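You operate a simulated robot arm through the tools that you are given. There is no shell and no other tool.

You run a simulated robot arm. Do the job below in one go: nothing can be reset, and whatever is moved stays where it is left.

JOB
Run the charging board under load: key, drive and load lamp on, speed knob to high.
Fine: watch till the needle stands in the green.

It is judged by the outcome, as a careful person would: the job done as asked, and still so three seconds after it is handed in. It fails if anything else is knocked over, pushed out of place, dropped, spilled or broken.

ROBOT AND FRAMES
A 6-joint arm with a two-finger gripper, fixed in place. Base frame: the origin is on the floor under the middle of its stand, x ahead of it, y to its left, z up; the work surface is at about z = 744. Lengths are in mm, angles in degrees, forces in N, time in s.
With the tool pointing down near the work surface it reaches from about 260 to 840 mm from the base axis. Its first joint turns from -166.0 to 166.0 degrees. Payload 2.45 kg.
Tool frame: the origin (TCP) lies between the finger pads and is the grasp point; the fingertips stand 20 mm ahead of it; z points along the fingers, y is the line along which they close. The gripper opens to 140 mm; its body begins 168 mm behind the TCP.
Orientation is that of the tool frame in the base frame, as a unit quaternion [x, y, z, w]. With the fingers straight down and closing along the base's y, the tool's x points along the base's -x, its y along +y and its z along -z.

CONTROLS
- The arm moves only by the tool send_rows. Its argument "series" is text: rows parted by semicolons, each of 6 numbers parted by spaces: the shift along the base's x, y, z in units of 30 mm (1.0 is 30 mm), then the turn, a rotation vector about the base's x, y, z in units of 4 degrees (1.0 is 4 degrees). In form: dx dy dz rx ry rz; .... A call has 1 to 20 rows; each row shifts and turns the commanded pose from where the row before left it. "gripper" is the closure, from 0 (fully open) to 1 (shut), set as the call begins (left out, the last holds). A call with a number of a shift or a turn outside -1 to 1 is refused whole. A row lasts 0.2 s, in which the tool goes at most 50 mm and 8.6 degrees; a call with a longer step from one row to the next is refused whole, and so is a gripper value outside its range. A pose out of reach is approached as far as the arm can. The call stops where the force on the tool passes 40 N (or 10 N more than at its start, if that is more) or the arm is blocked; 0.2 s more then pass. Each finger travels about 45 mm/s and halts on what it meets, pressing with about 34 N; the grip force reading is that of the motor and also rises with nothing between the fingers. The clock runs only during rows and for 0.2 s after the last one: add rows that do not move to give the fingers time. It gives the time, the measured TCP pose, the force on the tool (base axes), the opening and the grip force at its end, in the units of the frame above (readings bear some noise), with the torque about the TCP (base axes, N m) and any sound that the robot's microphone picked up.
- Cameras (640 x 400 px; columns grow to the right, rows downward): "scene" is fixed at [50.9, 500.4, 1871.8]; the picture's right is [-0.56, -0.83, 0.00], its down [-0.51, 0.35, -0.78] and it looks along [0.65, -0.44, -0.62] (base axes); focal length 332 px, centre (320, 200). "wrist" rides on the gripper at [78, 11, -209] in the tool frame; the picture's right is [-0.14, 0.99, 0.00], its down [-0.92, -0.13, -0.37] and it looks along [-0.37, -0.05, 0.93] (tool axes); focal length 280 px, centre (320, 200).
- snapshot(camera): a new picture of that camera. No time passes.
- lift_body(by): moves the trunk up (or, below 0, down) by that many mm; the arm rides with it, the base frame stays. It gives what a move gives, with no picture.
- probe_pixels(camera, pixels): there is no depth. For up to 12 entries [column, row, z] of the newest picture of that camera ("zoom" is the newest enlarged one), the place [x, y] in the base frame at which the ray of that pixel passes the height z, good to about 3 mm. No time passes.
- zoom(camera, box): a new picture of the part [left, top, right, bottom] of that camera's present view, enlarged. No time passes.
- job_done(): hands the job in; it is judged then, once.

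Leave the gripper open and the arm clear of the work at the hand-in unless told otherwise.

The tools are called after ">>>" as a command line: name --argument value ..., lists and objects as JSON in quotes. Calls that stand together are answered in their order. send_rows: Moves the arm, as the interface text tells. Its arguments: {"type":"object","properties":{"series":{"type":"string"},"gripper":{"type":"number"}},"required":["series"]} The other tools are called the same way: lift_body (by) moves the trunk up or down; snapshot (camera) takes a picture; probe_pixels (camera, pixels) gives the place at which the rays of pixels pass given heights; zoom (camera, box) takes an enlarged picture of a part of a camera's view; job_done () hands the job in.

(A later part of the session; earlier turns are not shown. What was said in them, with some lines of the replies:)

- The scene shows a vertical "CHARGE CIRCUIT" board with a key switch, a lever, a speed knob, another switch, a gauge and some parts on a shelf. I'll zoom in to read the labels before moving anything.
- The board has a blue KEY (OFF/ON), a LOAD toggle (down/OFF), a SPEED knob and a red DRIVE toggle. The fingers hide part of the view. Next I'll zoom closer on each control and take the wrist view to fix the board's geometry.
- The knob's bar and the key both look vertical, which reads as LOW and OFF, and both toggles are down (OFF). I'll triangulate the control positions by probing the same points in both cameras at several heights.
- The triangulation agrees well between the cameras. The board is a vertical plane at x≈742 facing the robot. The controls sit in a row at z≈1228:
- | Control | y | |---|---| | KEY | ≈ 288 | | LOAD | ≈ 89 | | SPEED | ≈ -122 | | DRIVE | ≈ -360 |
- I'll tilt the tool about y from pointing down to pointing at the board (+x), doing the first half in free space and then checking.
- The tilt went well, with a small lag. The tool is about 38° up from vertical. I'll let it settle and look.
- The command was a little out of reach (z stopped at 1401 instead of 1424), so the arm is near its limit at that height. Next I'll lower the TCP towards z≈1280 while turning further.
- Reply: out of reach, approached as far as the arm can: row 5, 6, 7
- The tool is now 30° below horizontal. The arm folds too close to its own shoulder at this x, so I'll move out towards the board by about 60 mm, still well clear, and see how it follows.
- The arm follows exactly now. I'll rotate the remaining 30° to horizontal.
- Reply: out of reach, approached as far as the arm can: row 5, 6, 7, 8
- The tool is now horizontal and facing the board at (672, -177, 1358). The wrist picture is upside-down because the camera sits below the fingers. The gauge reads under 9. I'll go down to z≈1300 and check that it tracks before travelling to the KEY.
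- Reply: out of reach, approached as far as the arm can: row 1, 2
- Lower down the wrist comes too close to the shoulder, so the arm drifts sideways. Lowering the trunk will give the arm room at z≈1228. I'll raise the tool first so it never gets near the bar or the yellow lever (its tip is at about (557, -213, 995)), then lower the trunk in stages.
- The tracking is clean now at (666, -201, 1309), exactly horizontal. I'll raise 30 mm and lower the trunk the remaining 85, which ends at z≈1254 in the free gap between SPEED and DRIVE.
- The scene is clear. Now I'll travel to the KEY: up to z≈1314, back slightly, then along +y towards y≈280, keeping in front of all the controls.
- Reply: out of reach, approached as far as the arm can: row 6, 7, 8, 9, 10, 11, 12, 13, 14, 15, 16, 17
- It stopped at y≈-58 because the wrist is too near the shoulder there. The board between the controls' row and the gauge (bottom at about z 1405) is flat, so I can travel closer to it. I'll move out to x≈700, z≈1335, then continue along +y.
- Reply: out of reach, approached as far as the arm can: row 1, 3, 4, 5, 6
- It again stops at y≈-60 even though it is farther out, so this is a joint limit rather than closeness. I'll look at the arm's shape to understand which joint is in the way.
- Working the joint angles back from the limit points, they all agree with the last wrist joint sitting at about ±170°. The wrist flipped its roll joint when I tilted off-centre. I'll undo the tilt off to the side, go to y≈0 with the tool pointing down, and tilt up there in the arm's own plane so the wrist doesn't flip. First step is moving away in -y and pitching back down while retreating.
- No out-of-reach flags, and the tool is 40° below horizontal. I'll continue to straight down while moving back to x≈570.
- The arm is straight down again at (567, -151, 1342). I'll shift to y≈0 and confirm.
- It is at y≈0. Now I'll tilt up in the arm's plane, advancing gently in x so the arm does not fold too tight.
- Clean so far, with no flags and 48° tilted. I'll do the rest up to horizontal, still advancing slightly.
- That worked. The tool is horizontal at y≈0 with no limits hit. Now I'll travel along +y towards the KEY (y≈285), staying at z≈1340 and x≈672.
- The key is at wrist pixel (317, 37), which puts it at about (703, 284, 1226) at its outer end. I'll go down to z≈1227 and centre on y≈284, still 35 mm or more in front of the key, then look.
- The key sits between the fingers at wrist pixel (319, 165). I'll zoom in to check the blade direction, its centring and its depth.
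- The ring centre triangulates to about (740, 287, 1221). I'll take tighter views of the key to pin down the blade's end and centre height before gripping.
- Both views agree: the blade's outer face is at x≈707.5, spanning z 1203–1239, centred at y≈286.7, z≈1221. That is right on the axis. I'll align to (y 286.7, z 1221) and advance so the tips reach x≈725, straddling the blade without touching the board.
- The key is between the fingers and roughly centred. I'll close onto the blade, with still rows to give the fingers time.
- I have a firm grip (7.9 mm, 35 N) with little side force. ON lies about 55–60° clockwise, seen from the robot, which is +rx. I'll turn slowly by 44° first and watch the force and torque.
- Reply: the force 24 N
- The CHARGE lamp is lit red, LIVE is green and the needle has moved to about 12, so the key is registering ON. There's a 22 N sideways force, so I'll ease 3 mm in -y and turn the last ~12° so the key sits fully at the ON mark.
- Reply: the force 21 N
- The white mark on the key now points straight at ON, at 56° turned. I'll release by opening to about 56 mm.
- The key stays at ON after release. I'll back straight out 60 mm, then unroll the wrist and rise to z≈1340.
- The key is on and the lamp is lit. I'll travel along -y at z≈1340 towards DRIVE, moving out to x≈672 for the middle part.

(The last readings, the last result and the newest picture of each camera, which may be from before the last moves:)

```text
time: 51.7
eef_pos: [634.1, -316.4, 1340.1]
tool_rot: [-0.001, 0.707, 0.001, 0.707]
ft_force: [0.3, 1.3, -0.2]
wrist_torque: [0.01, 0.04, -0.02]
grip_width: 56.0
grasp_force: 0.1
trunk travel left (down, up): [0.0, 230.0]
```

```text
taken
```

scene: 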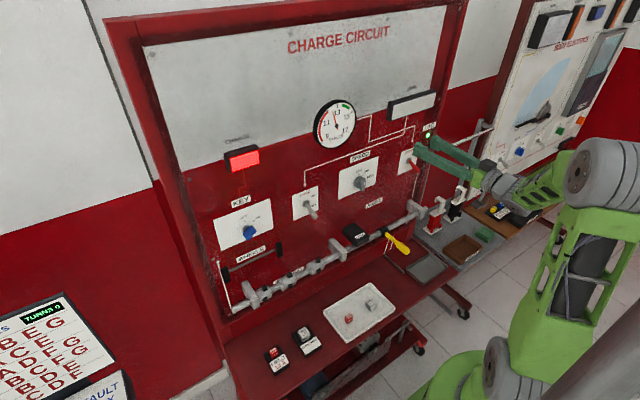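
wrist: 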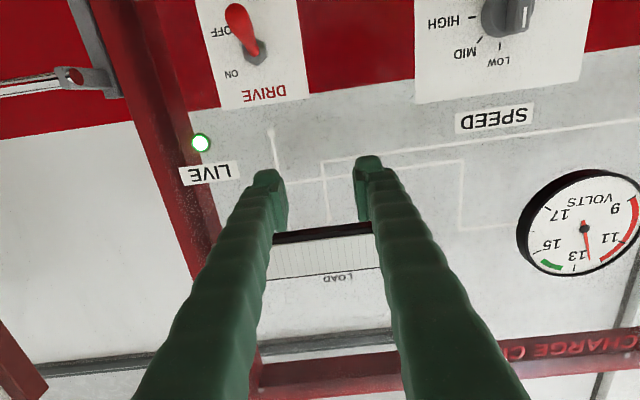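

The needle is now near 12.7 with the key on. The DRIVE lever is at wrist pixel (245, 30): nut ≈ (735, -361, 1221), tip ≈ (686, -361, 1202), pointing down to OFF. I'll close the fingers, line up on y=-361 and go down in front of and below the lever, then look.

>>> send_rows --series "-0.3 -1 0 0 0 0; 0 -0.5 0 0 0 0; 0 0 -1 0 0 0; 0 0 -1 0 0 0; 0 0 -1 0 0 0; 0 0 -1 0 0 0; 0 0 -1 0 0 0; 0 0 -0.8 0 0 0; 0 0 0 0 0 0; 0 0 0 0 0 0" --gripper 1.0

>>> snapshot --camera "wrist"

>>> zoom --camera "scene" --box '[350, 120, 490, 220]'

```text
time: 53.9
eef_pos: [627.9, -361.4, 1167.0]
tool_rot: [0.0, 0.707, 0.0, 0.707]
ft_force: [0.7, 0.9, -0.7]
wrist_torque: [-0.04, 0.0, 0.02]
grip_width: 0.0
grasp_force: 29.3
trunk travel left (down, up): [0.0, 230.0]
```

```text
taken
```

wrist: 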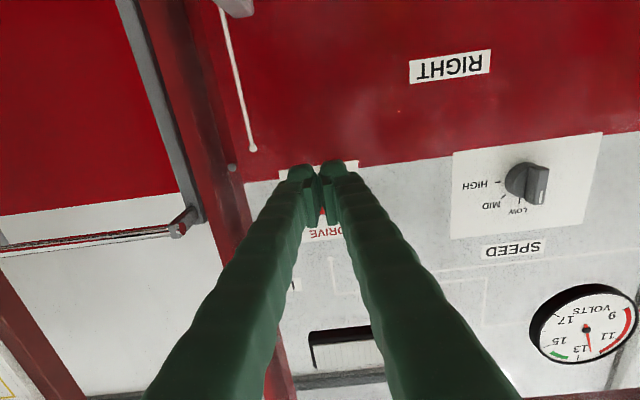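

```text
4.00 times, centred on (420, 170) of scene
```

zoom: 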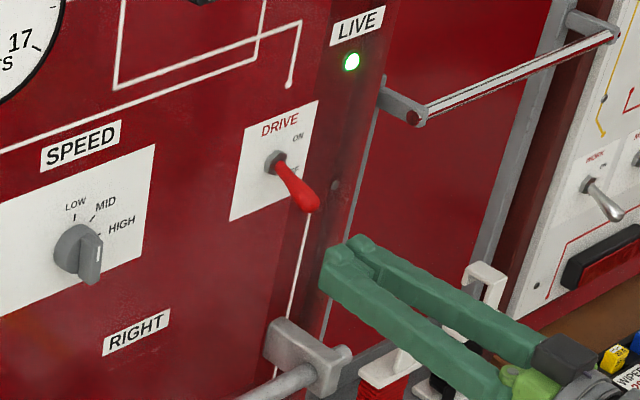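

The red lever is above and ahead of the closed fingertips. I'll move forward about 60 mm underneath it and check before lifting.

>>> send_rows --series "0.7 0 0 0 0 0; 0.7 0 0 0 0 0; 0.6 0 0 0 0 0; 0 0 0 0 0 0"

>>> zoom --camera "scene" --box '[375, 135, 455, 195]'

>>> zoom --camera "wrist" --box '[240, 110, 400, 230]'

```text
time: 54.9
eef_pos: [687.4, -360.8, 1166.3]
tool_rot: [0.001, 0.707, -0.001, 0.707]
ft_force: [0.3, -0.7, -0.2]
wrist_torque: [0.03, -0.01, 0.01]
grip_width: 0.1
grasp_force: 29.0
trunk travel left (down, up): [0.0, 230.0]
```

```text
6.67 times, centred on (415, 165) of scene
```

zoom: 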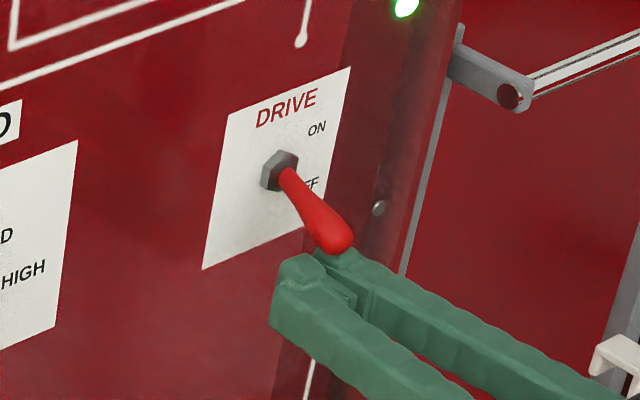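

```text
3.33 times, centred on (320, 170) of wrist
```

zoom: 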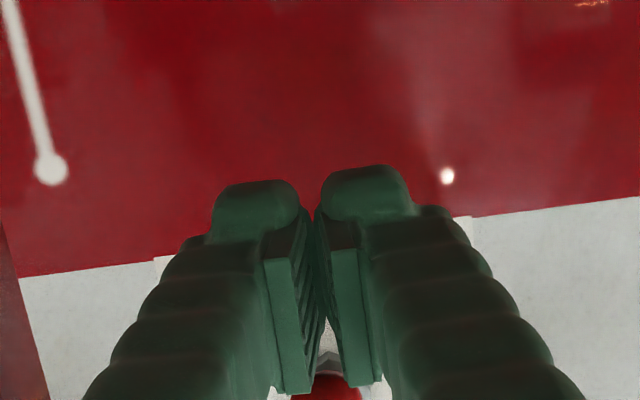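

The lever tip is just above the closed fingers and centred. I'll lift gently in small steps.

>>> send_rows --series "0 0 0.3 0 0 0; 0 0 0.3 0 0 0; 0 0 0.3 0 0 0; 0 0 0.3 0 0 0; 0 0 0.2 0 0 0; 0 0 0 0 0 0"

>>> zoom --camera "scene" --box '[375, 135, 455, 195]'

```text
time: 56.3
eef_pos: [687.1, -362.1, 1206.2]
tool_rot: [0.001, 0.707, 0.0, 0.707]
ft_force: [-2.6, -0.2, -7.7]
wrist_torque: [0.08, 0.08, -0.04]
grip_width: 0.3
grasp_force: 29.2
trunk travel left (down, up): [0.0, 230.0]
```

```text
6.67 times, centred on (415, 165) of scene
```

zoom: 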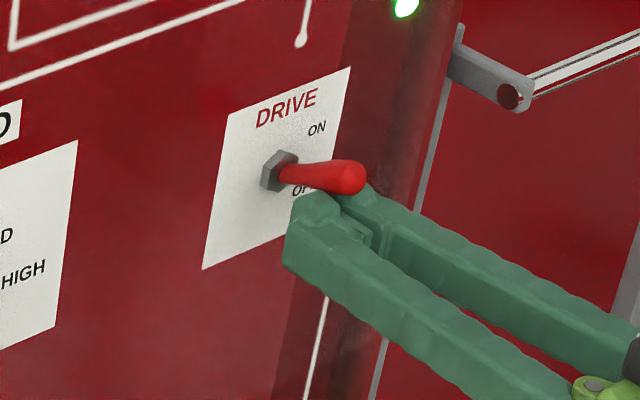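

The lever is near horizontal with a modest force (8 N). I'll continue upward to push it past centre.

>>> send_rows --series "0 0 0.25 0 0 0; 0 0 0.25 0 0 0; 0 0 0.25 0 0 0; 0 0 0 0 0 0"

>>> zoom --camera "scene" --box '[375, 135, 455, 195]'

>>> snapshot --camera "scene"

```text
time: 56.8
eef_pos: [685.6, -363.4, 1207.9]
tool_rot: [0.005, 0.714, 0.003, 0.7]
ft_force: [-6.5, -2.1, -9.3]
wrist_torque: [0.12, -0.05, -0.13]
grip_width: 0.0
grasp_force: 29.2
trunk travel left (down, up): [0.0, 230.0]
stopped in row 2: the force on the tool passed its limit at 46 N (the readings are from after the stop); the commanded pose is now the measured one
```

```text
6.67 times, centred on (415, 165) of scene
```

zoom: 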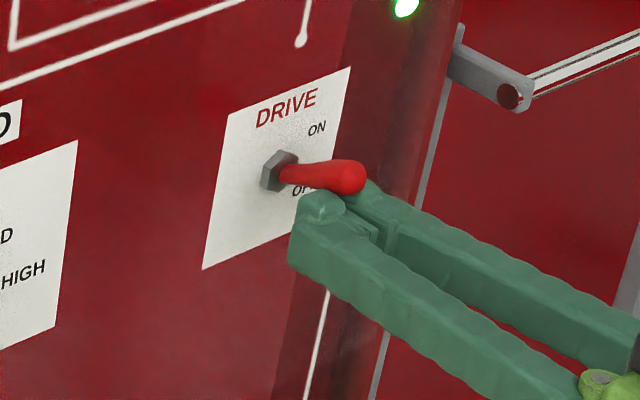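

```text
taken
```

scene: 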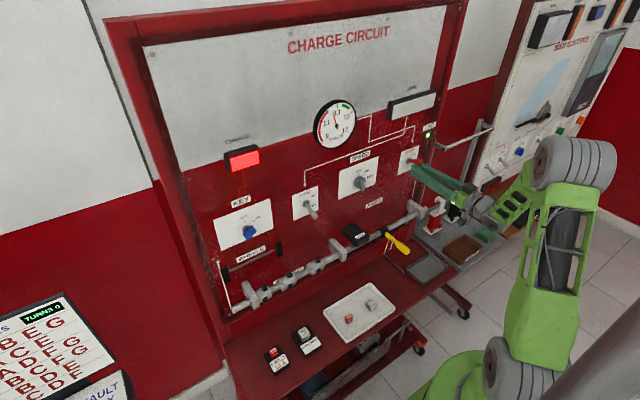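

Comparing pixels, the lever tip at zoom (345, 178) is well above where a level lever would be (357, 218), so it has already flipped up to ON. The 46 N was it pressing on its end stop. I'll lower the fingers away and verify.

>>> send_rows --series "0 0 -0.5 0 0 0; 0 0 -0.5 0 0 0; 0 0 -0.3 0 -0.25 0; 0 0 0 0 0 0; 0 0 0 0 0 0"

>>> zoom --camera "scene" --box '[375, 135, 455, 195]'

>>> zoom --camera "scene" --box '[220, 80, 440, 170]'

```text
time: 58.0
eef_pos: [684.8, -360.9, 1172.2]
tool_rot: [0.003, 0.707, 0.002, 0.707]
ft_force: [-0.1, -0.1, -0.4]
wrist_torque: [-0.01, 0.04, -0.02]
grip_width: 0.0
grasp_force: 30.0
trunk travel left (down, up): [0.0, 230.0]
```

```text
6.67 times, centred on (415, 165) of scene
```

zoom: 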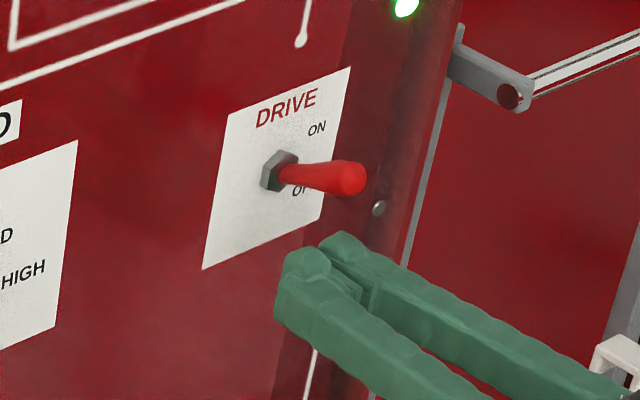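

```text
2.91 times, centred on (330, 125) of scene
```

zoom: 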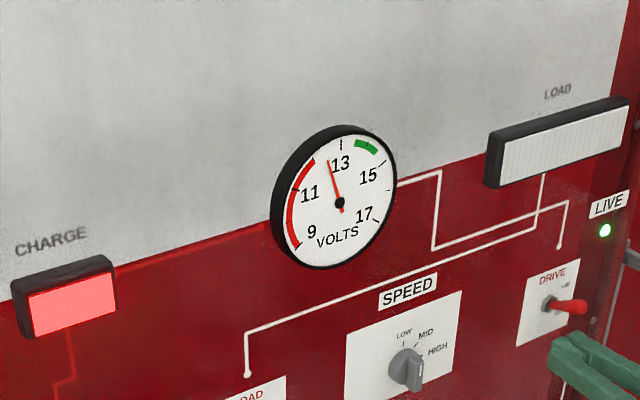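

DRIVE stays up at ON. The needle is about 12.4 and CHARGE is still lit, as could be expected at low speed. Next is LOAD. I'll retract, rise to z≈1340 and travel along +y to y≈150, beside the LOAD lever.

>>> send_rows --series "-0.7 0 0 0 0 0; -0.7 0 0 0 0 0; -0.1 0 1 0 0 0; 0 0 1 0 0 0; 0 0 1 0 0 0; 0 0 1 0 0 0; 0 0 1 0 0 0; 0 1 0.6 0 0 0; 0.3 1 0 0 0 0; 0.3 1 0 0 0 0; 0.3 1 0 0 0 0; 0.1 1 0 0 0 0; 0 1 0 0 0 0; 0 1 0 0 0 0; 0 1 0 0 0 0; 0 1 0 0 0 0; 0 1 0 0 0 0; 0 1 0 0 0 0; 0 0 0 0 0 0"

>>> send_rows --series "0 1 0 0 0 0; 0 1 0 0 0 0; 0 1 0 0 0 0; 0 1 0 0 0 0; 0 1 0 0 0 0; 0 1 0 0 0 0; 0 0 0 0 0 0; 0 0 0 0 0 0"

>>> snapshot --camera "wrist"

>>> snapshot --camera "scene"

```text
time: 62.0
eef_pos: [669.2, -31.3, 1339.7]
tool_rot: [0.004, 0.707, 0.002, 0.707]
ft_force: [-0.3, -0.4, 0.3]
wrist_torque: [-0.01, -0.02, -0.03]
grip_width: 0.1
grasp_force: 29.3
trunk travel left (down, up): [0.0, 230.0]
```

```text
time: 63.8
eef_pos: [671.3, 146.8, 1339.7]
tool_rot: [0.004, 0.707, 0.003, 0.707]
ft_force: [1.2, 0.7, 0.5]
wrist_torque: [-0.03, 0.01, 0.03]
grip_width: 0.1
grasp_force: 28.9
trunk travel left (down, up): [0.0, 230.0]
```

```text
taken
```

wrist: 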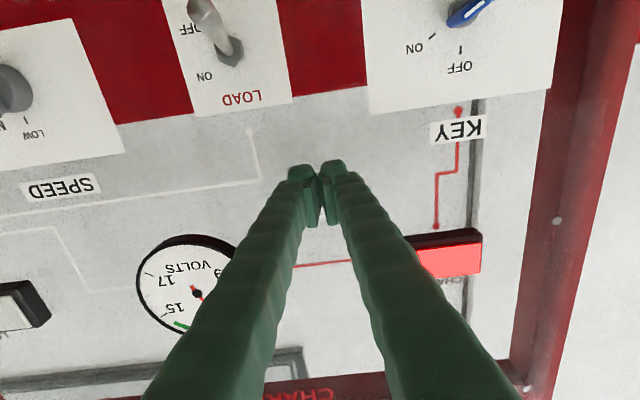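

```text
taken
```

scene: 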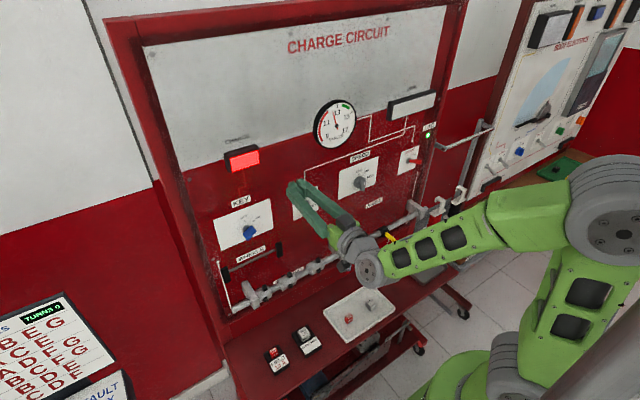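

The LOAD nut is at wrist pixel (230, 50), about (735, 87, 1221), with the lever pointing down to OFF. I'll descend beside it at y≈147 to z≈1166, then slide under it to y≈87.

>>> send_rows --series "0.5 0 -1 0 0 0; 0 0 -1 0 0 0; 0 0 -1 0 0 0; 0 0 -1 0 0 0; 0 0 -1 0 0 0; 0 0 -0.8 0 0 0; 0 0 0 0 0 0; 0 -0.7 0 0 0 0; 0 -0.7 0 0 0 0; 0 -0.58 0 0 0 0; 0 0 0 0 0 0; 0 0 0 0 0 0"

>>> zoom --camera "scene" --box '[270, 170, 350, 240]'

>>> snapshot --camera "wrist"

```text
time: 66.4
eef_pos: [685.0, 87.8, 1166.6]
tool_rot: [0.003, 0.707, 0.003, 0.707]
ft_force: [-0.2, -0.6, -0.1]
wrist_torque: [0.02, 0.02, -0.04]
grip_width: 0.0
grasp_force: 29.3
trunk travel left (down, up): [0.0, 230.0]
```

```text
5.71 times, centred on (310, 205) of scene
```

zoom: 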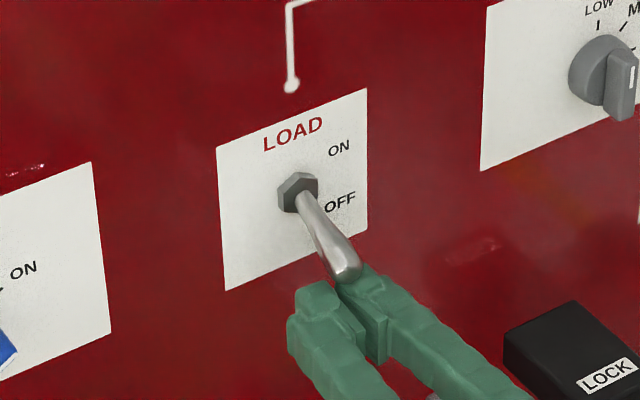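

```text
taken
```

wrist: 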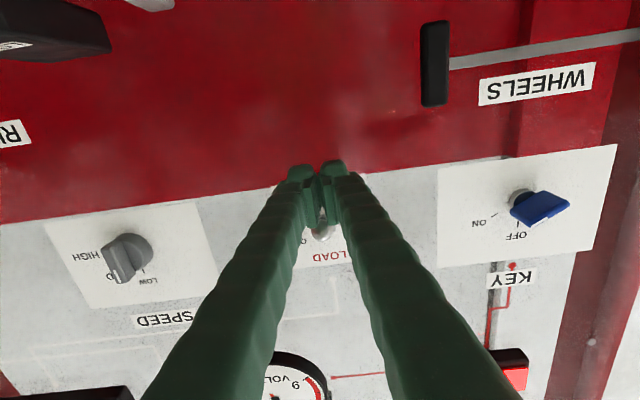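

The closed fingers are right under the LOAD lever. I'll lift gently to about z=1206, the height where DRIVE had already flipped.

>>> send_rows --series "0 0 0.3 0 0 0; 0 0 0.3 0 0 0; 0 0 0.3 0 0 0; 0 0 0.3 0 0 0; 0 0 0.1 0 0 0; 0 0 0 0 0 0"

>>> zoom --camera "scene" --box '[270, 170, 350, 240]'

>>> zoom --camera "scene" --box '[220, 80, 440, 170]'

```text
time: 67.8
eef_pos: [686.4, 88.6, 1205.2]
tool_rot: [0.003, 0.707, 0.002, 0.707]
ft_force: [0.3, 0.6, -0.1]
wrist_torque: [-0.02, 0.02, 0.02]
grip_width: 0.0
grasp_force: 29.5
trunk travel left (down, up): [0.0, 230.0]
```

```text
5.71 times, centred on (310, 205) of scene
```

zoom: 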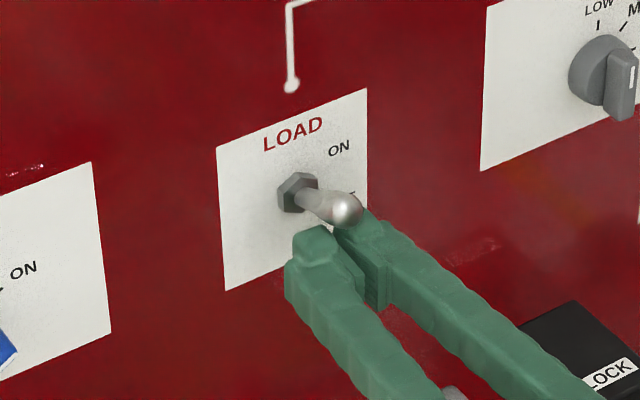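

```text
2.91 times, centred on (330, 125) of scene
```

zoom: 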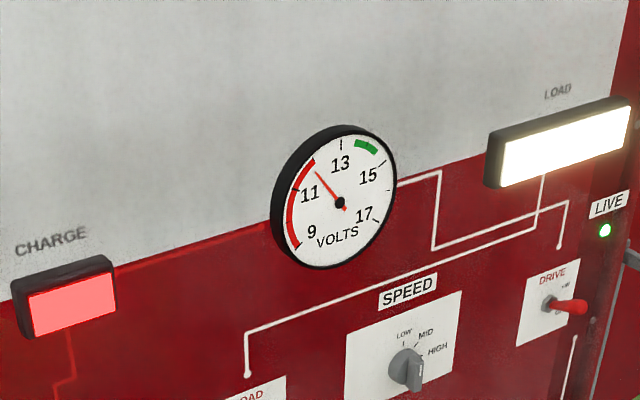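

The LOAD lamp is lit white and the needle dipped to about 11.8 under load, so LOAD is ON with no contact force left. I'll back down, slide to the empty gap at y≈0, rise, and open the gripper to 70 mm for the SPEED knob.

>>> send_rows --series "0 0 -0.6 0 0 0; 0 0 -0.6 0 0 0; 0 -1 0 0 0 0; 0 -1 0 0 0 0; 0 -0.9 0 0 0 0; 0 0 1 0 0 0; 0 0 1 0 0 0; 0 0 1 0 0 0; 0 0 1 0 0 0; 0 0 1 0 0 0; 0 0 0 0 0 0"

>>> send_rows --series "-0.2 -1 0 0 0 0; -0.2 -1 0 0 0 0; 0 -1 0 0 0 0; 0 -1 0 0 0 0; 0 0 0 0 0 0; 0 0 0 0 0 0" --gripper 0.5

>>> snapshot --camera "wrist"

>>> zoom --camera "scene" --box '[330, 155, 390, 205]'

```text
time: 70.2
eef_pos: [695.7, 2.5, 1318.0]
tool_rot: [0.004, 0.707, 0.002, 0.708]
ft_force: [0.2, -0.7, -0.8]
wrist_torque: [0.02, 0.01, -0.03]
grip_width: 0.1
grasp_force: 29.7
out of reach, approached as far as the arm can: row 3, 4
trunk travel left (down, up): [0.0, 230.0]
```

```text
time: 71.6
eef_pos: [683.0, -116.0, 1317.6]
tool_rot: [0.003, 0.707, 0.002, 0.707]
ft_force: [-0.4, -0.2, -0.2]
wrist_torque: [-0.02, -0.02, -0.03]
grip_width: 70.0
grasp_force: 0.0
trunk travel left (down, up): [0.0, 230.0]
```

```text
taken
```

wrist: 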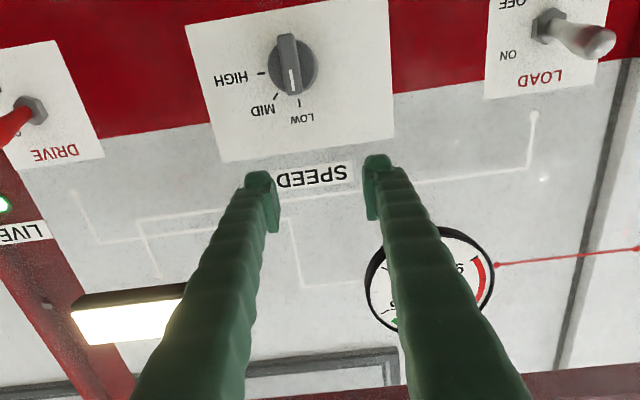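

```text
8.00 times, centred on (360, 180) of scene
```

zoom: 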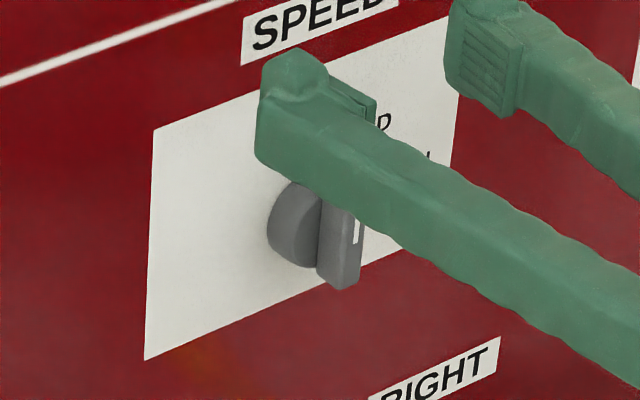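

All the lamps stay as set. At low z near the centre, the arm's closest x is about 690, so I'll approach the knob from just above. I'll zoom on the knob from the wrist camera to measure its axis and bar.

>>> zoom --camera "wrist" --box '[240, 15, 344, 135]'

```text
3.33 times, centred on (292, 75) of wrist
```

zoom: 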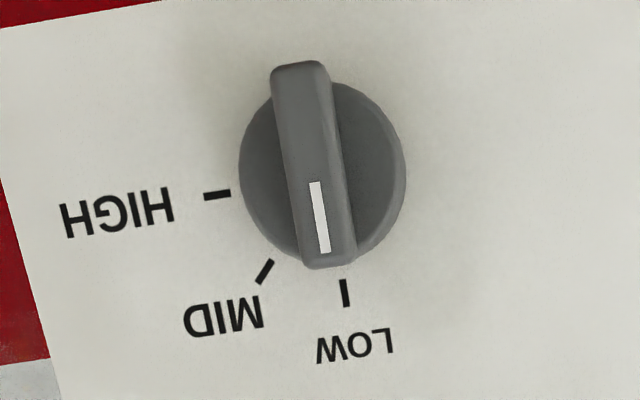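

The knob axis is at about (y -123.5, z 1221). Its bar ends at x≈712, it is 12 mm thick and it points to LOW. HIGH is about 88–90° clockwise. I'll centre on it, descend to z≈1221 with the tips at x≈703 in front of the bar, and check.

>>> send_rows --series "0 -0.25 -0.8 0 0 0; 0 0 -0.8 0 0 0; 0 0 -0.8 0 0 0; 0 0 -0.8 0 0 0; 0 0 0 0 0 0; 0 0 0 0 0 0"

>>> zoom --camera "wrist" --box '[240, 110, 400, 230]'

>>> zoom --camera "scene" --box '[330, 155, 410, 215]'

```text
time: 73.0
eef_pos: [683.2, -124.9, 1221.8]
tool_rot: [0.003, 0.707, 0.003, 0.708]
ft_force: [-1.1, 0.4, -0.1]
wrist_torque: [0.03, 0.03, 0.02]
grip_width: 70.1
grasp_force: 0.1
trunk travel left (down, up): [0.0, 230.0]
```

```text
3.33 times, centred on (320, 170) of wrist
```

zoom: 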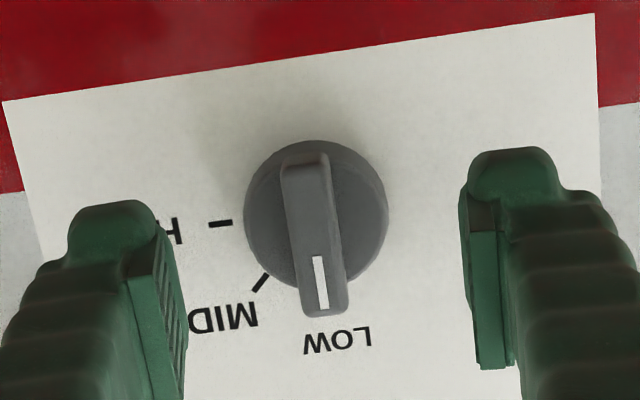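

```text
6.67 times, centred on (370, 185) of scene
```

zoom: 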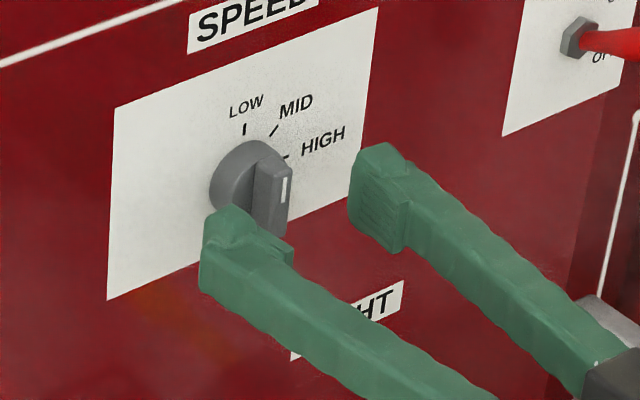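

The bar is between the fingers, about 2 mm off centre. I'll nudge (-1.3 mm y, -2 mm z), advance 21 mm so the tips reach x≈724, then close.

>>> send_rows --series "0.3 -0.04 -0.06 0 0 0; 0.3 0 0 0 0 0; 0.1 0 0 0 0 0; 0 0 0 0 0 0"

>>> send_rows --series "0 0 0 0 0 0; 0 0 0 0 0 0; 0 0 0 0 0 0; 0 0 0 0 0 0; 0 0 0 0 0 0" --gripper 1.0

>>> zoom --camera "wrist" --box '[240, 110, 400, 230]'

```text
time: 74.0
eef_pos: [704.4, -125.1, 1220.6]
tool_rot: [0.003, 0.707, 0.003, 0.707]
ft_force: [0.4, 0.4, 0.5]
wrist_torque: [0.02, -0.01, 0.0]
grip_width: 70.1
grasp_force: 0.0
trunk travel left (down, up): [0.0, 230.0]
```

```text
time: 75.2
eef_pos: [704.7, -125.7, 1220.3]
tool_rot: [0.004, 0.707, 0.001, 0.708]
ft_force: [-3.0, 2.4, 0.1]
wrist_torque: [0.0, -0.01, 0.12]
grip_width: 12.1
grasp_force: 37.0
trunk travel left (down, up): [0.0, 230.0]
```

```text
3.33 times, centred on (320, 170) of wrist
```

zoom: 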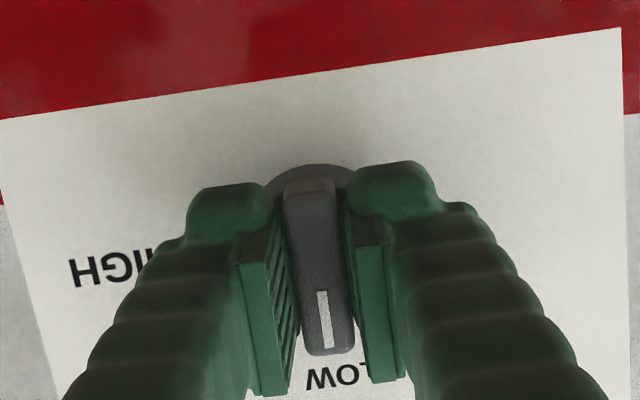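

The bar is gripped (12.1 mm) with low side force. I'll turn +rx by 44° to MID first and check forces and the gauge.

>>> send_rows --series "0 0 0 1 0 0; 0 0 0 1 0 0; 0 0 0 1 0 0; 0 0 0 1 0 0; 0 0 0 1 0 0; 0 0 0 1 0 0; 0 0 0 1 0 0; 0 0 0 1 0 0; 0 0 0 1 0 0; 0 0 0 1 0 0; 0 0 0 1 0 0; 0 0 0 0 0 0"

>>> zoom --camera "wrist" --box '[240, 110, 400, 230]'

>>> zoom --camera "scene" --box '[220, 80, 440, 220]'

```text
time: 77.8
eef_pos: [703.6, -126.3, 1219.6]
tool_rot: [0.268, 0.655, 0.266, 0.655]
ft_force: [-5.9, 3.3, -4.4]
wrist_torque: [0.04, 0.0, 0.06]
grip_width: 12.0
grasp_force: 39.3
trunk travel left (down, up): [0.0, 230.0]
```

```text
3.33 times, centred on (320, 170) of wrist
```

zoom: 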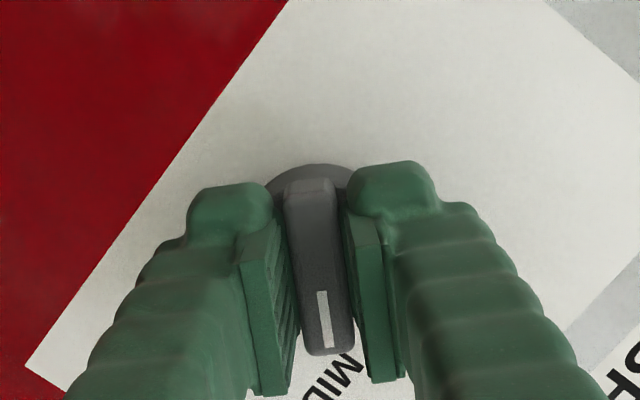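

```text
2.86 times, centred on (330, 150) of scene
```

zoom: 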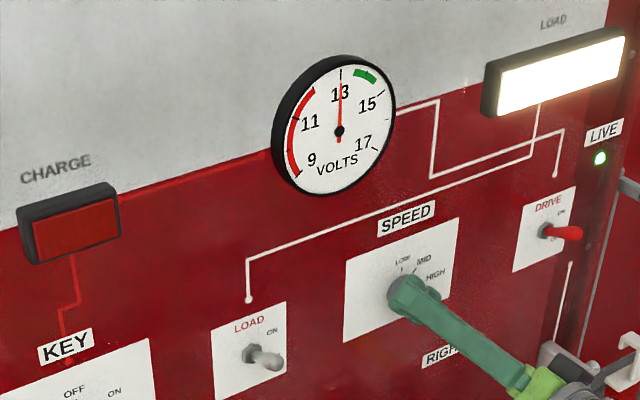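

At MID the CHARGE lamp went out and the needle is at about 13. Forces are small. I'll carry on another 44° to HIGH.

>>> send_rows --series "0 0 0 1 0 0; 0 0 0 1 0 0; 0 0 0 1 0 0; 0 0 0 1 0 0; 0 0 0 1 0 0; 0 0 0 1 0 0; 0 0 0 1 0 0; 0 0 0 1 0 0; 0 0 0 1 0 0; 0 0 0 1 0 0; 0 0 0 0.8 0 0; 0 0 0 0 0 0"

>>> zoom --camera "wrist" --box '[240, 110, 400, 230]'

>>> zoom --camera "scene" --box '[220, 80, 440, 220]'

```text
time: 80.4
eef_pos: [704.8, -124.9, 1219.0]
tool_rot: [0.49, 0.511, 0.489, 0.509]
ft_force: [-4.2, 2.9, -7.0]
wrist_torque: [-0.02, 0.01, 0.07]
grip_width: 12.0
grasp_force: 39.2
trunk travel left (down, up): [0.0, 230.0]
```

```text
3.33 times, centred on (320, 170) of wrist
```

zoom: 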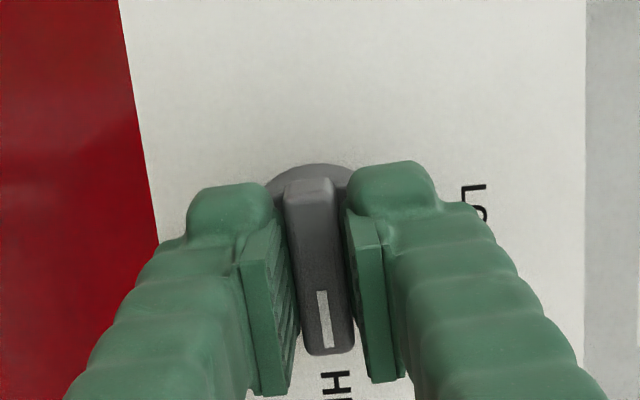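

```text
2.86 times, centred on (330, 150) of scene
```

zoom: 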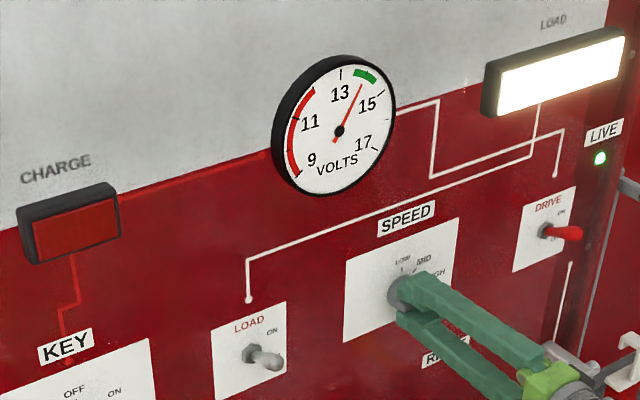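

The knob points to HIGH (about 87° turned) and the needle is rising to about 14, towards the green arc. I'll release the knob and check that it holds.

>>> send_rows --series "0 0 0 0 0 0; 0 0 0 0 0 0; 0 0 0 0 0 0; 0 0 0 0 0 0" --gripper 0.55

>>> zoom --camera "wrist" --box '[240, 110, 400, 230]'

>>> zoom --camera "scene" --box '[305, 90, 365, 155]'

```text
time: 81.4
eef_pos: [704.2, -125.6, 1220.5]
tool_rot: [0.492, 0.51, 0.488, 0.51]
ft_force: [-0.1, -0.5, -0.9]
wrist_torque: [-0.02, 0.02, -0.01]
grip_width: 62.8
grasp_force: 0.1
trunk travel left (down, up): [0.0, 230.0]
```

```text
3.33 times, centred on (320, 170) of wrist
```

zoom: 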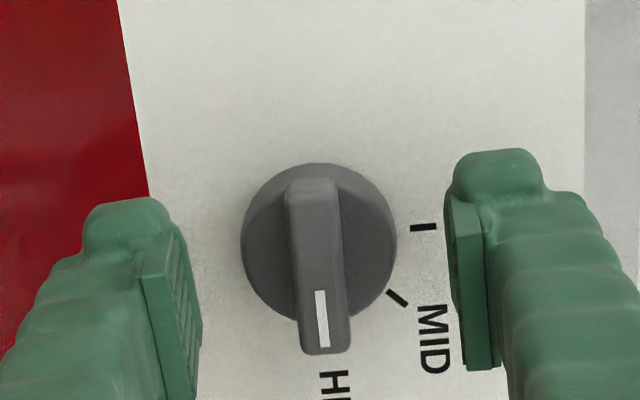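

```text
6.15 times, centred on (335, 122) of scene
```

zoom: 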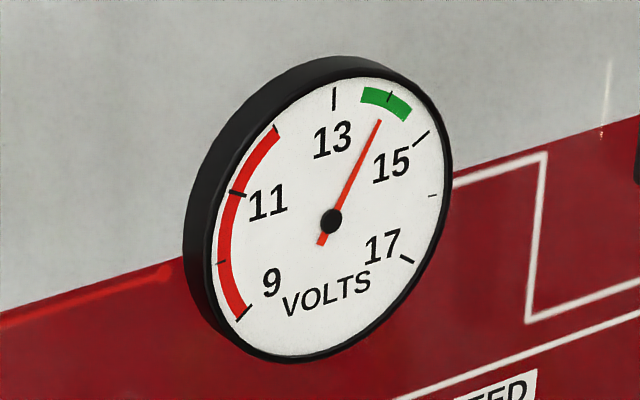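

The knob stays at HIGH after release, and the needle points to the middle of the green arc at about 14. I'll back off straight, then rise clear of the knob.

>>> send_rows --series "-0.4 0 0 0 0 0; -0.4 0 0 0 0 0; 0 0 0.8 0 0 0; 0 0 1 0 0 0; 0 0 1 0 0 0; 0 0 0.4 0 0 0; 0 0 0 0 0 0"

>>> snapshot --camera "scene"

```text
time: 83.0
eef_pos: [680.5, -124.9, 1316.8]
tool_rot: [0.491, 0.51, 0.489, 0.509]
ft_force: [0.3, 0.0, 0.3]
wrist_torque: [-0.03, 0.02, -0.03]
grip_width: 63.3
grasp_force: 0.1
trunk travel left (down, up): [0.0, 230.0]
```

```text
taken
```

scene: 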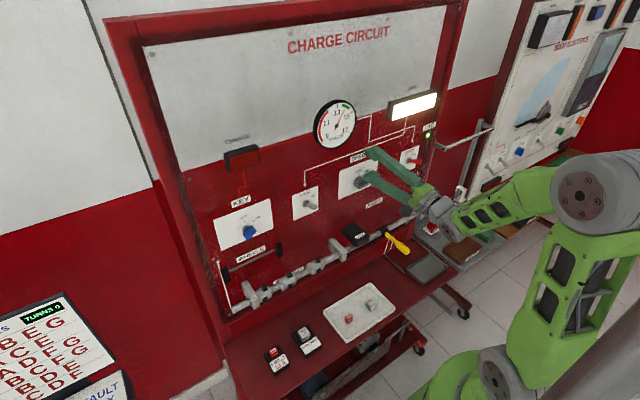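

The arm is clear of the knob, and all the indications hold. I'll unroll the wrist by 87° and move to y≈0 so I can tilt down safely, still well below the gauge.

>>> send_rows --series "0 0 0 -1 0 0; 0 0 0 -1 0 0; 0 0 0 -1 0 0; 0 0 0 -1 0 0; 0 0 0 -1 0 0; 0 0 0 -1 0 0; 0 0 0 -1 0 0; 0 0 0 -1 0 0; 0 0 0 -1 0 0; 0 0 0 -1 0 0; 0 0 0 -1 0 0; 0 0 0 -1 0 0; 0 0 0 -1 0 0; 0 0 0 -1 0 0; 0 0 0 -1 0 0; 0 0 0 -1 0 0; 0 0 0 -1 0 0; 0 0 0 -1 0 0; 0 0 0 -1 0 0; 0 0 0 -1 0 0"

>>> send_rows --series "0 0 0 -1 0 0; 0 0 0 -0.9 0 0; 0 1 0.3 0 0 0; 0 1 0.3 0 0 0; 0 1 0 0 0 0; 0 1 0 0 0 0; 0 0.15 0 0 0 0; 0 0 0 0 0 0; 0 0 0 0 0 0"

>>> zoom --camera "scene" --box '[220, 80, 440, 220]'

```text
time: 87.2
eef_pos: [681.3, -125.3, 1316.7]
tool_rot: [0.048, 0.705, 0.046, 0.706]
ft_force: [0.1, 0.6, 0.0]
wrist_torque: [-0.01, 0.01, 0.03]
grip_width: 62.9
grasp_force: 0.0
trunk travel left (down, up): [0.0, 230.0]
```

```text
time: 89.2
eef_pos: [680.1, -2.2, 1334.3]
tool_rot: [0.001, 0.707, -0.001, 0.707]
ft_force: [-0.3, 0.0, -0.1]
wrist_torque: [0.01, 0.01, -0.01]
grip_width: 63.0
grasp_force: 0.0
trunk travel left (down, up): [0.0, 230.0]
```

```text
2.86 times, centred on (330, 150) of scene
```

zoom: 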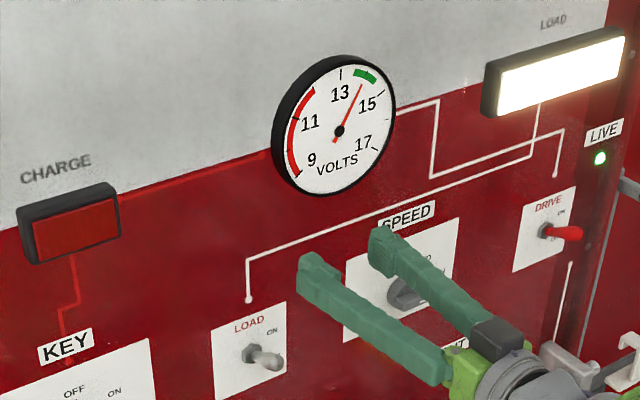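

The needle stays in the green, CHARGE is off, and the LOAD and LIVE lamps are lit. Now I'll tilt the tool down in the arm's plane while retreating from the board.

>>> send_rows --series "0 0 0 0 1 0; 0 0 0 0 1 0; 0 0 0 0 1 0; 0 0 0 0 1 0; 0 0 0 0 1 0; -0.15 0 0 0 1 0; -0.2 0 0 0 1 0; -0.2 0 0 0 1 0; -0.2 0 0 0 1 0; -0.2 0 0 0 1 0; -0.2 0 0 0 1 0; -0.25 0 0 0 1 0; -0.25 0 0 0 1 0; -0.25 0 0 0 1 0; -0.25 0 0 0 1 0; -0.3 0 0 0 1 0; -0.3 0 0 0 1 0; -0.3 0 0 0 1 0; -0.3 0 0 0 1 0; 0 0 0 0 0 0"

```text
time: 93.4
eef_pos: [580.1, -1.0, 1334.9]
tool_rot: [0.001, 0.993, -0.001, 0.122]
ft_force: [0.7, 0.3, -0.3]
wrist_torque: [-0.05, 0.05, 0.01]
grip_width: 62.9
grasp_force: 0.0
trunk travel left (down, up): [0.0, 230.0]
```

Clean retreat. I'll finish pointing straight down, rise a bit, shift aside to the starting y and open the gripper fully.

>>> send_rows --series "-0.2 0 0.5 0 1 0; -0.2 0 0.5 0 1 0; -0.1 0 0.5 0 1 0; 0 0 0.5 0 0.5 0; 0 -1 0.5 0 0 0; 0 -1 0.5 0 0 0; 0 -1 0 0 0 0; 0 -1 0 0 0 0; 0 0 0 0 0 0; 0 0 0 0 0 0; 0 0 0 0 0 0; 0 0 0 0 0 0" --gripper 0

>>> snapshot --camera "scene"

>>> zoom --camera "scene" --box '[200, 80, 440, 250]'

>>> zoom --camera "scene" --box '[305, 90, 365, 155]'

```text
time: 96.0
eef_pos: [565.2, -121.8, 1423.3]
tool_rot: [0.001, 1.0, -0.001, 0.001]
ft_force: [-0.7, 0.8, -0.4]
wrist_torque: [-0.01, 0.01, 0.02]
grip_width: 140.1
grasp_force: 0.1
trunk travel left (down, up): [0.0, 230.0]
```

```text
taken
```

scene: 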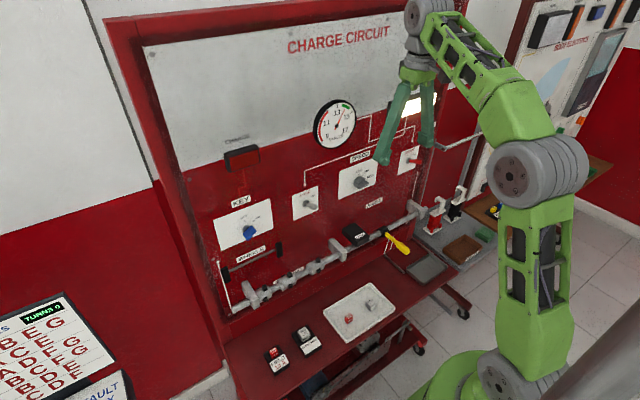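

```text
2.35 times, centred on (320, 165) of scene
```

zoom: 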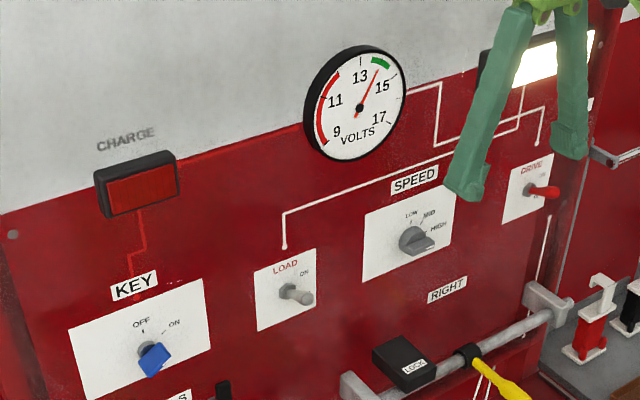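

```text
6.15 times, centred on (335, 122) of scene
```

zoom: 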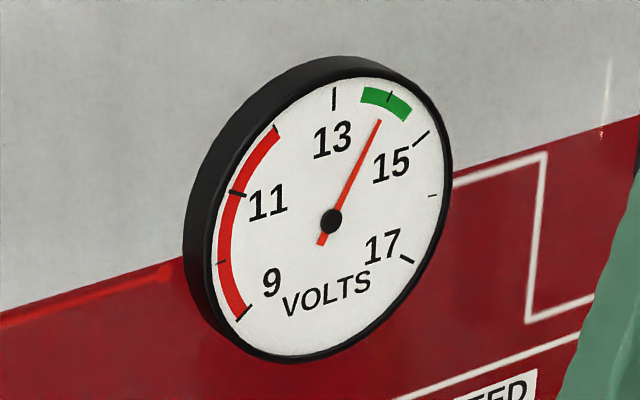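

All four controls are set, the arm is clear and the gripper is open. I'll keep still for a few more seconds to confirm the needle stays in the green, and look closely at the key and knob.

>>> send_rows --series "0 0 0 0 0 0; 0 0 0 0 0 0; 0 0 0 0 0 0; 0 0 0 0 0 0; 0 0 0 0 0 0; 0 0 0 0 0 0; 0 0 0 0 0 0; 0 0 0 0 0 0; 0 0 0 0 0 0; 0 0 0 0 0 0; 0 0 0 0 0 0; 0 0 0 0 0 0; 0 0 0 0 0 0; 0 0 0 0 0 0; 0 0 0 0 0 0; 0 0 0 0 0 0; 0 0 0 0 0 0; 0 0 0 0 0 0; 0 0 0 0 0 0; 0 0 0 0 0 0"

>>> zoom --camera "scene" --box '[305, 90, 365, 155]'

>>> zoom --camera "scene" --box '[335, 145, 435, 215]'

>>> zoom --camera "scene" --box '[210, 180, 340, 260]'

>>> zoom --camera "scene" --box '[230, 220, 420, 380]'

```text
time: 100.2
eef_pos: [565.5, -122.2, 1423.7]
tool_rot: [0.0, 1.0, -0.001, 0.001]
ft_force: [0.6, 0.9, 0.1]
wrist_torque: [0.03, 0.0, 0.0]
grip_width: 139.8
grasp_force: 0.0
trunk travel left (down, up): [0.0, 230.0]
```

```text
6.15 times, centred on (335, 122) of scene
```

zoom: 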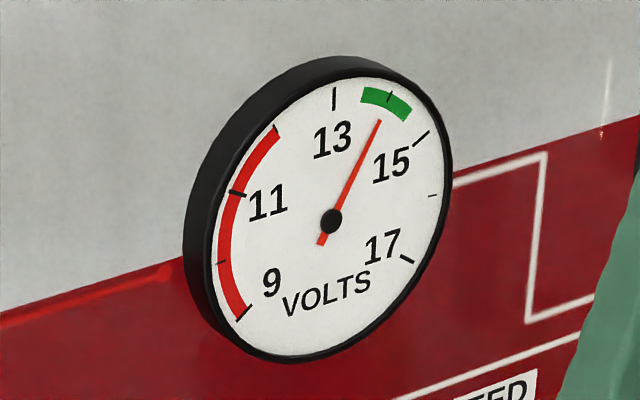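

```text
5.71 times, centred on (385, 180) of scene
```

zoom: 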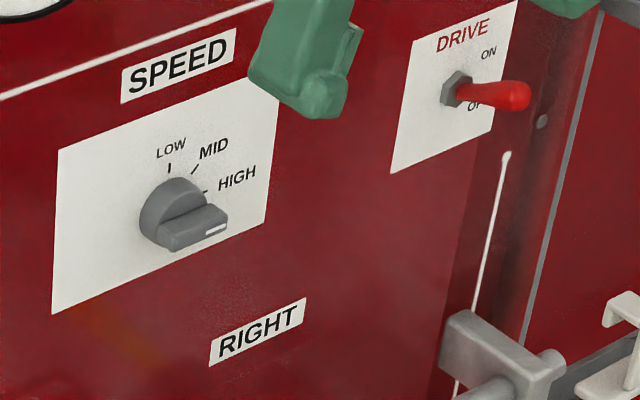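

```text
4.92 times, centred on (275, 220) of scene
```

zoom: 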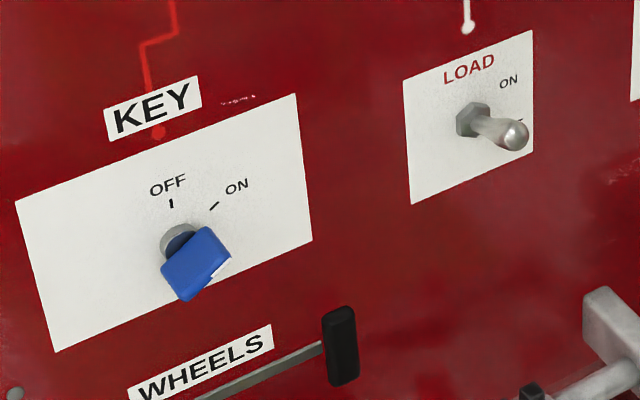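

```text
2.50 times, centred on (325, 300) of scene
```

zoom: 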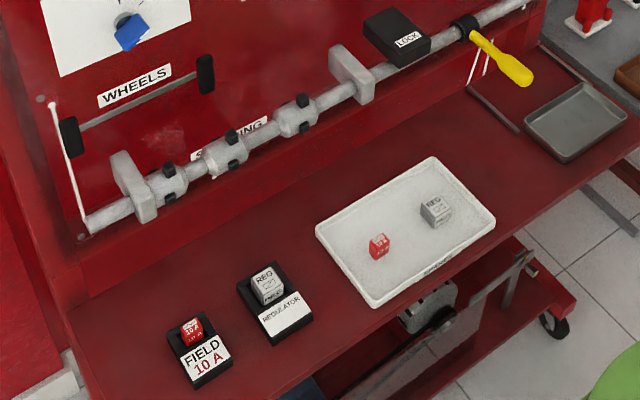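

The needle is steady in the green and all controls read as asked. One difference: the orange end on the LOCK box on the steering bar no longer shows. I'll zoom in to check it wasn't moved.

>>> zoom --camera "scene" --box '[310, 210, 440, 290]'

>>> snapshot --camera "wrist"

```text
4.92 times, centred on (375, 250) of scene
```

zoom: 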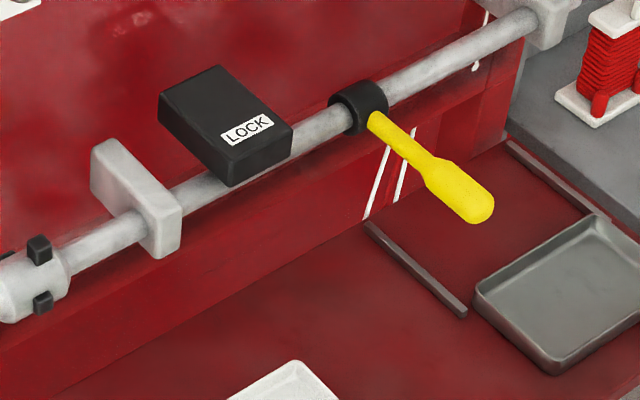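

```text
taken
```

wrist: 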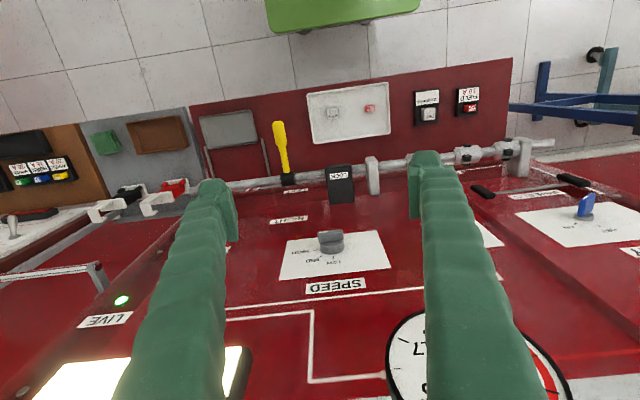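

The LOCK box and yellow lever are exactly where they were. Only the orange flag has drawn in, which fits a steering lock releasing when the key is turned on.

Final state:
- **Controls:** KEY, DRIVE and LOAD are ON, and SPEED is at HIGH.
- **Indications:** the LOAD and LIVE lamps are lit and CHARGE is off. The needle has stood at about 14 V in the green for nearly 20 s.
- **Arm:** the gripper is open and the arm is clear of the board.

I'm handing it in.

>>> job_done

```text
The job is handed in.
```

The charging board is running under load, and the needle is standing in the middle of the green at about 14 V. It held there for nearly 20 seconds before I handed the job in.

- **Controls:** key, drive and load are on, and the speed knob is at high.
- **Lamps:** the load and live lamps are lit. The charge lamp went out when the knob reached mid.
- **Arm:** the gripper is open and the arm is clear of the board.
- **Drive lever:** I pushed it about 46 N against its end stop after it had already flipped on, before the arm stopped itself. I saw no damage, and the lever stayed on.
- **Steering lock:** the orange flag on the LOCK box no longer shows. I think it released when the key turned on, because the box hasn't moved and the arm never went near it.

Nothing else on the board or shelf was moved.
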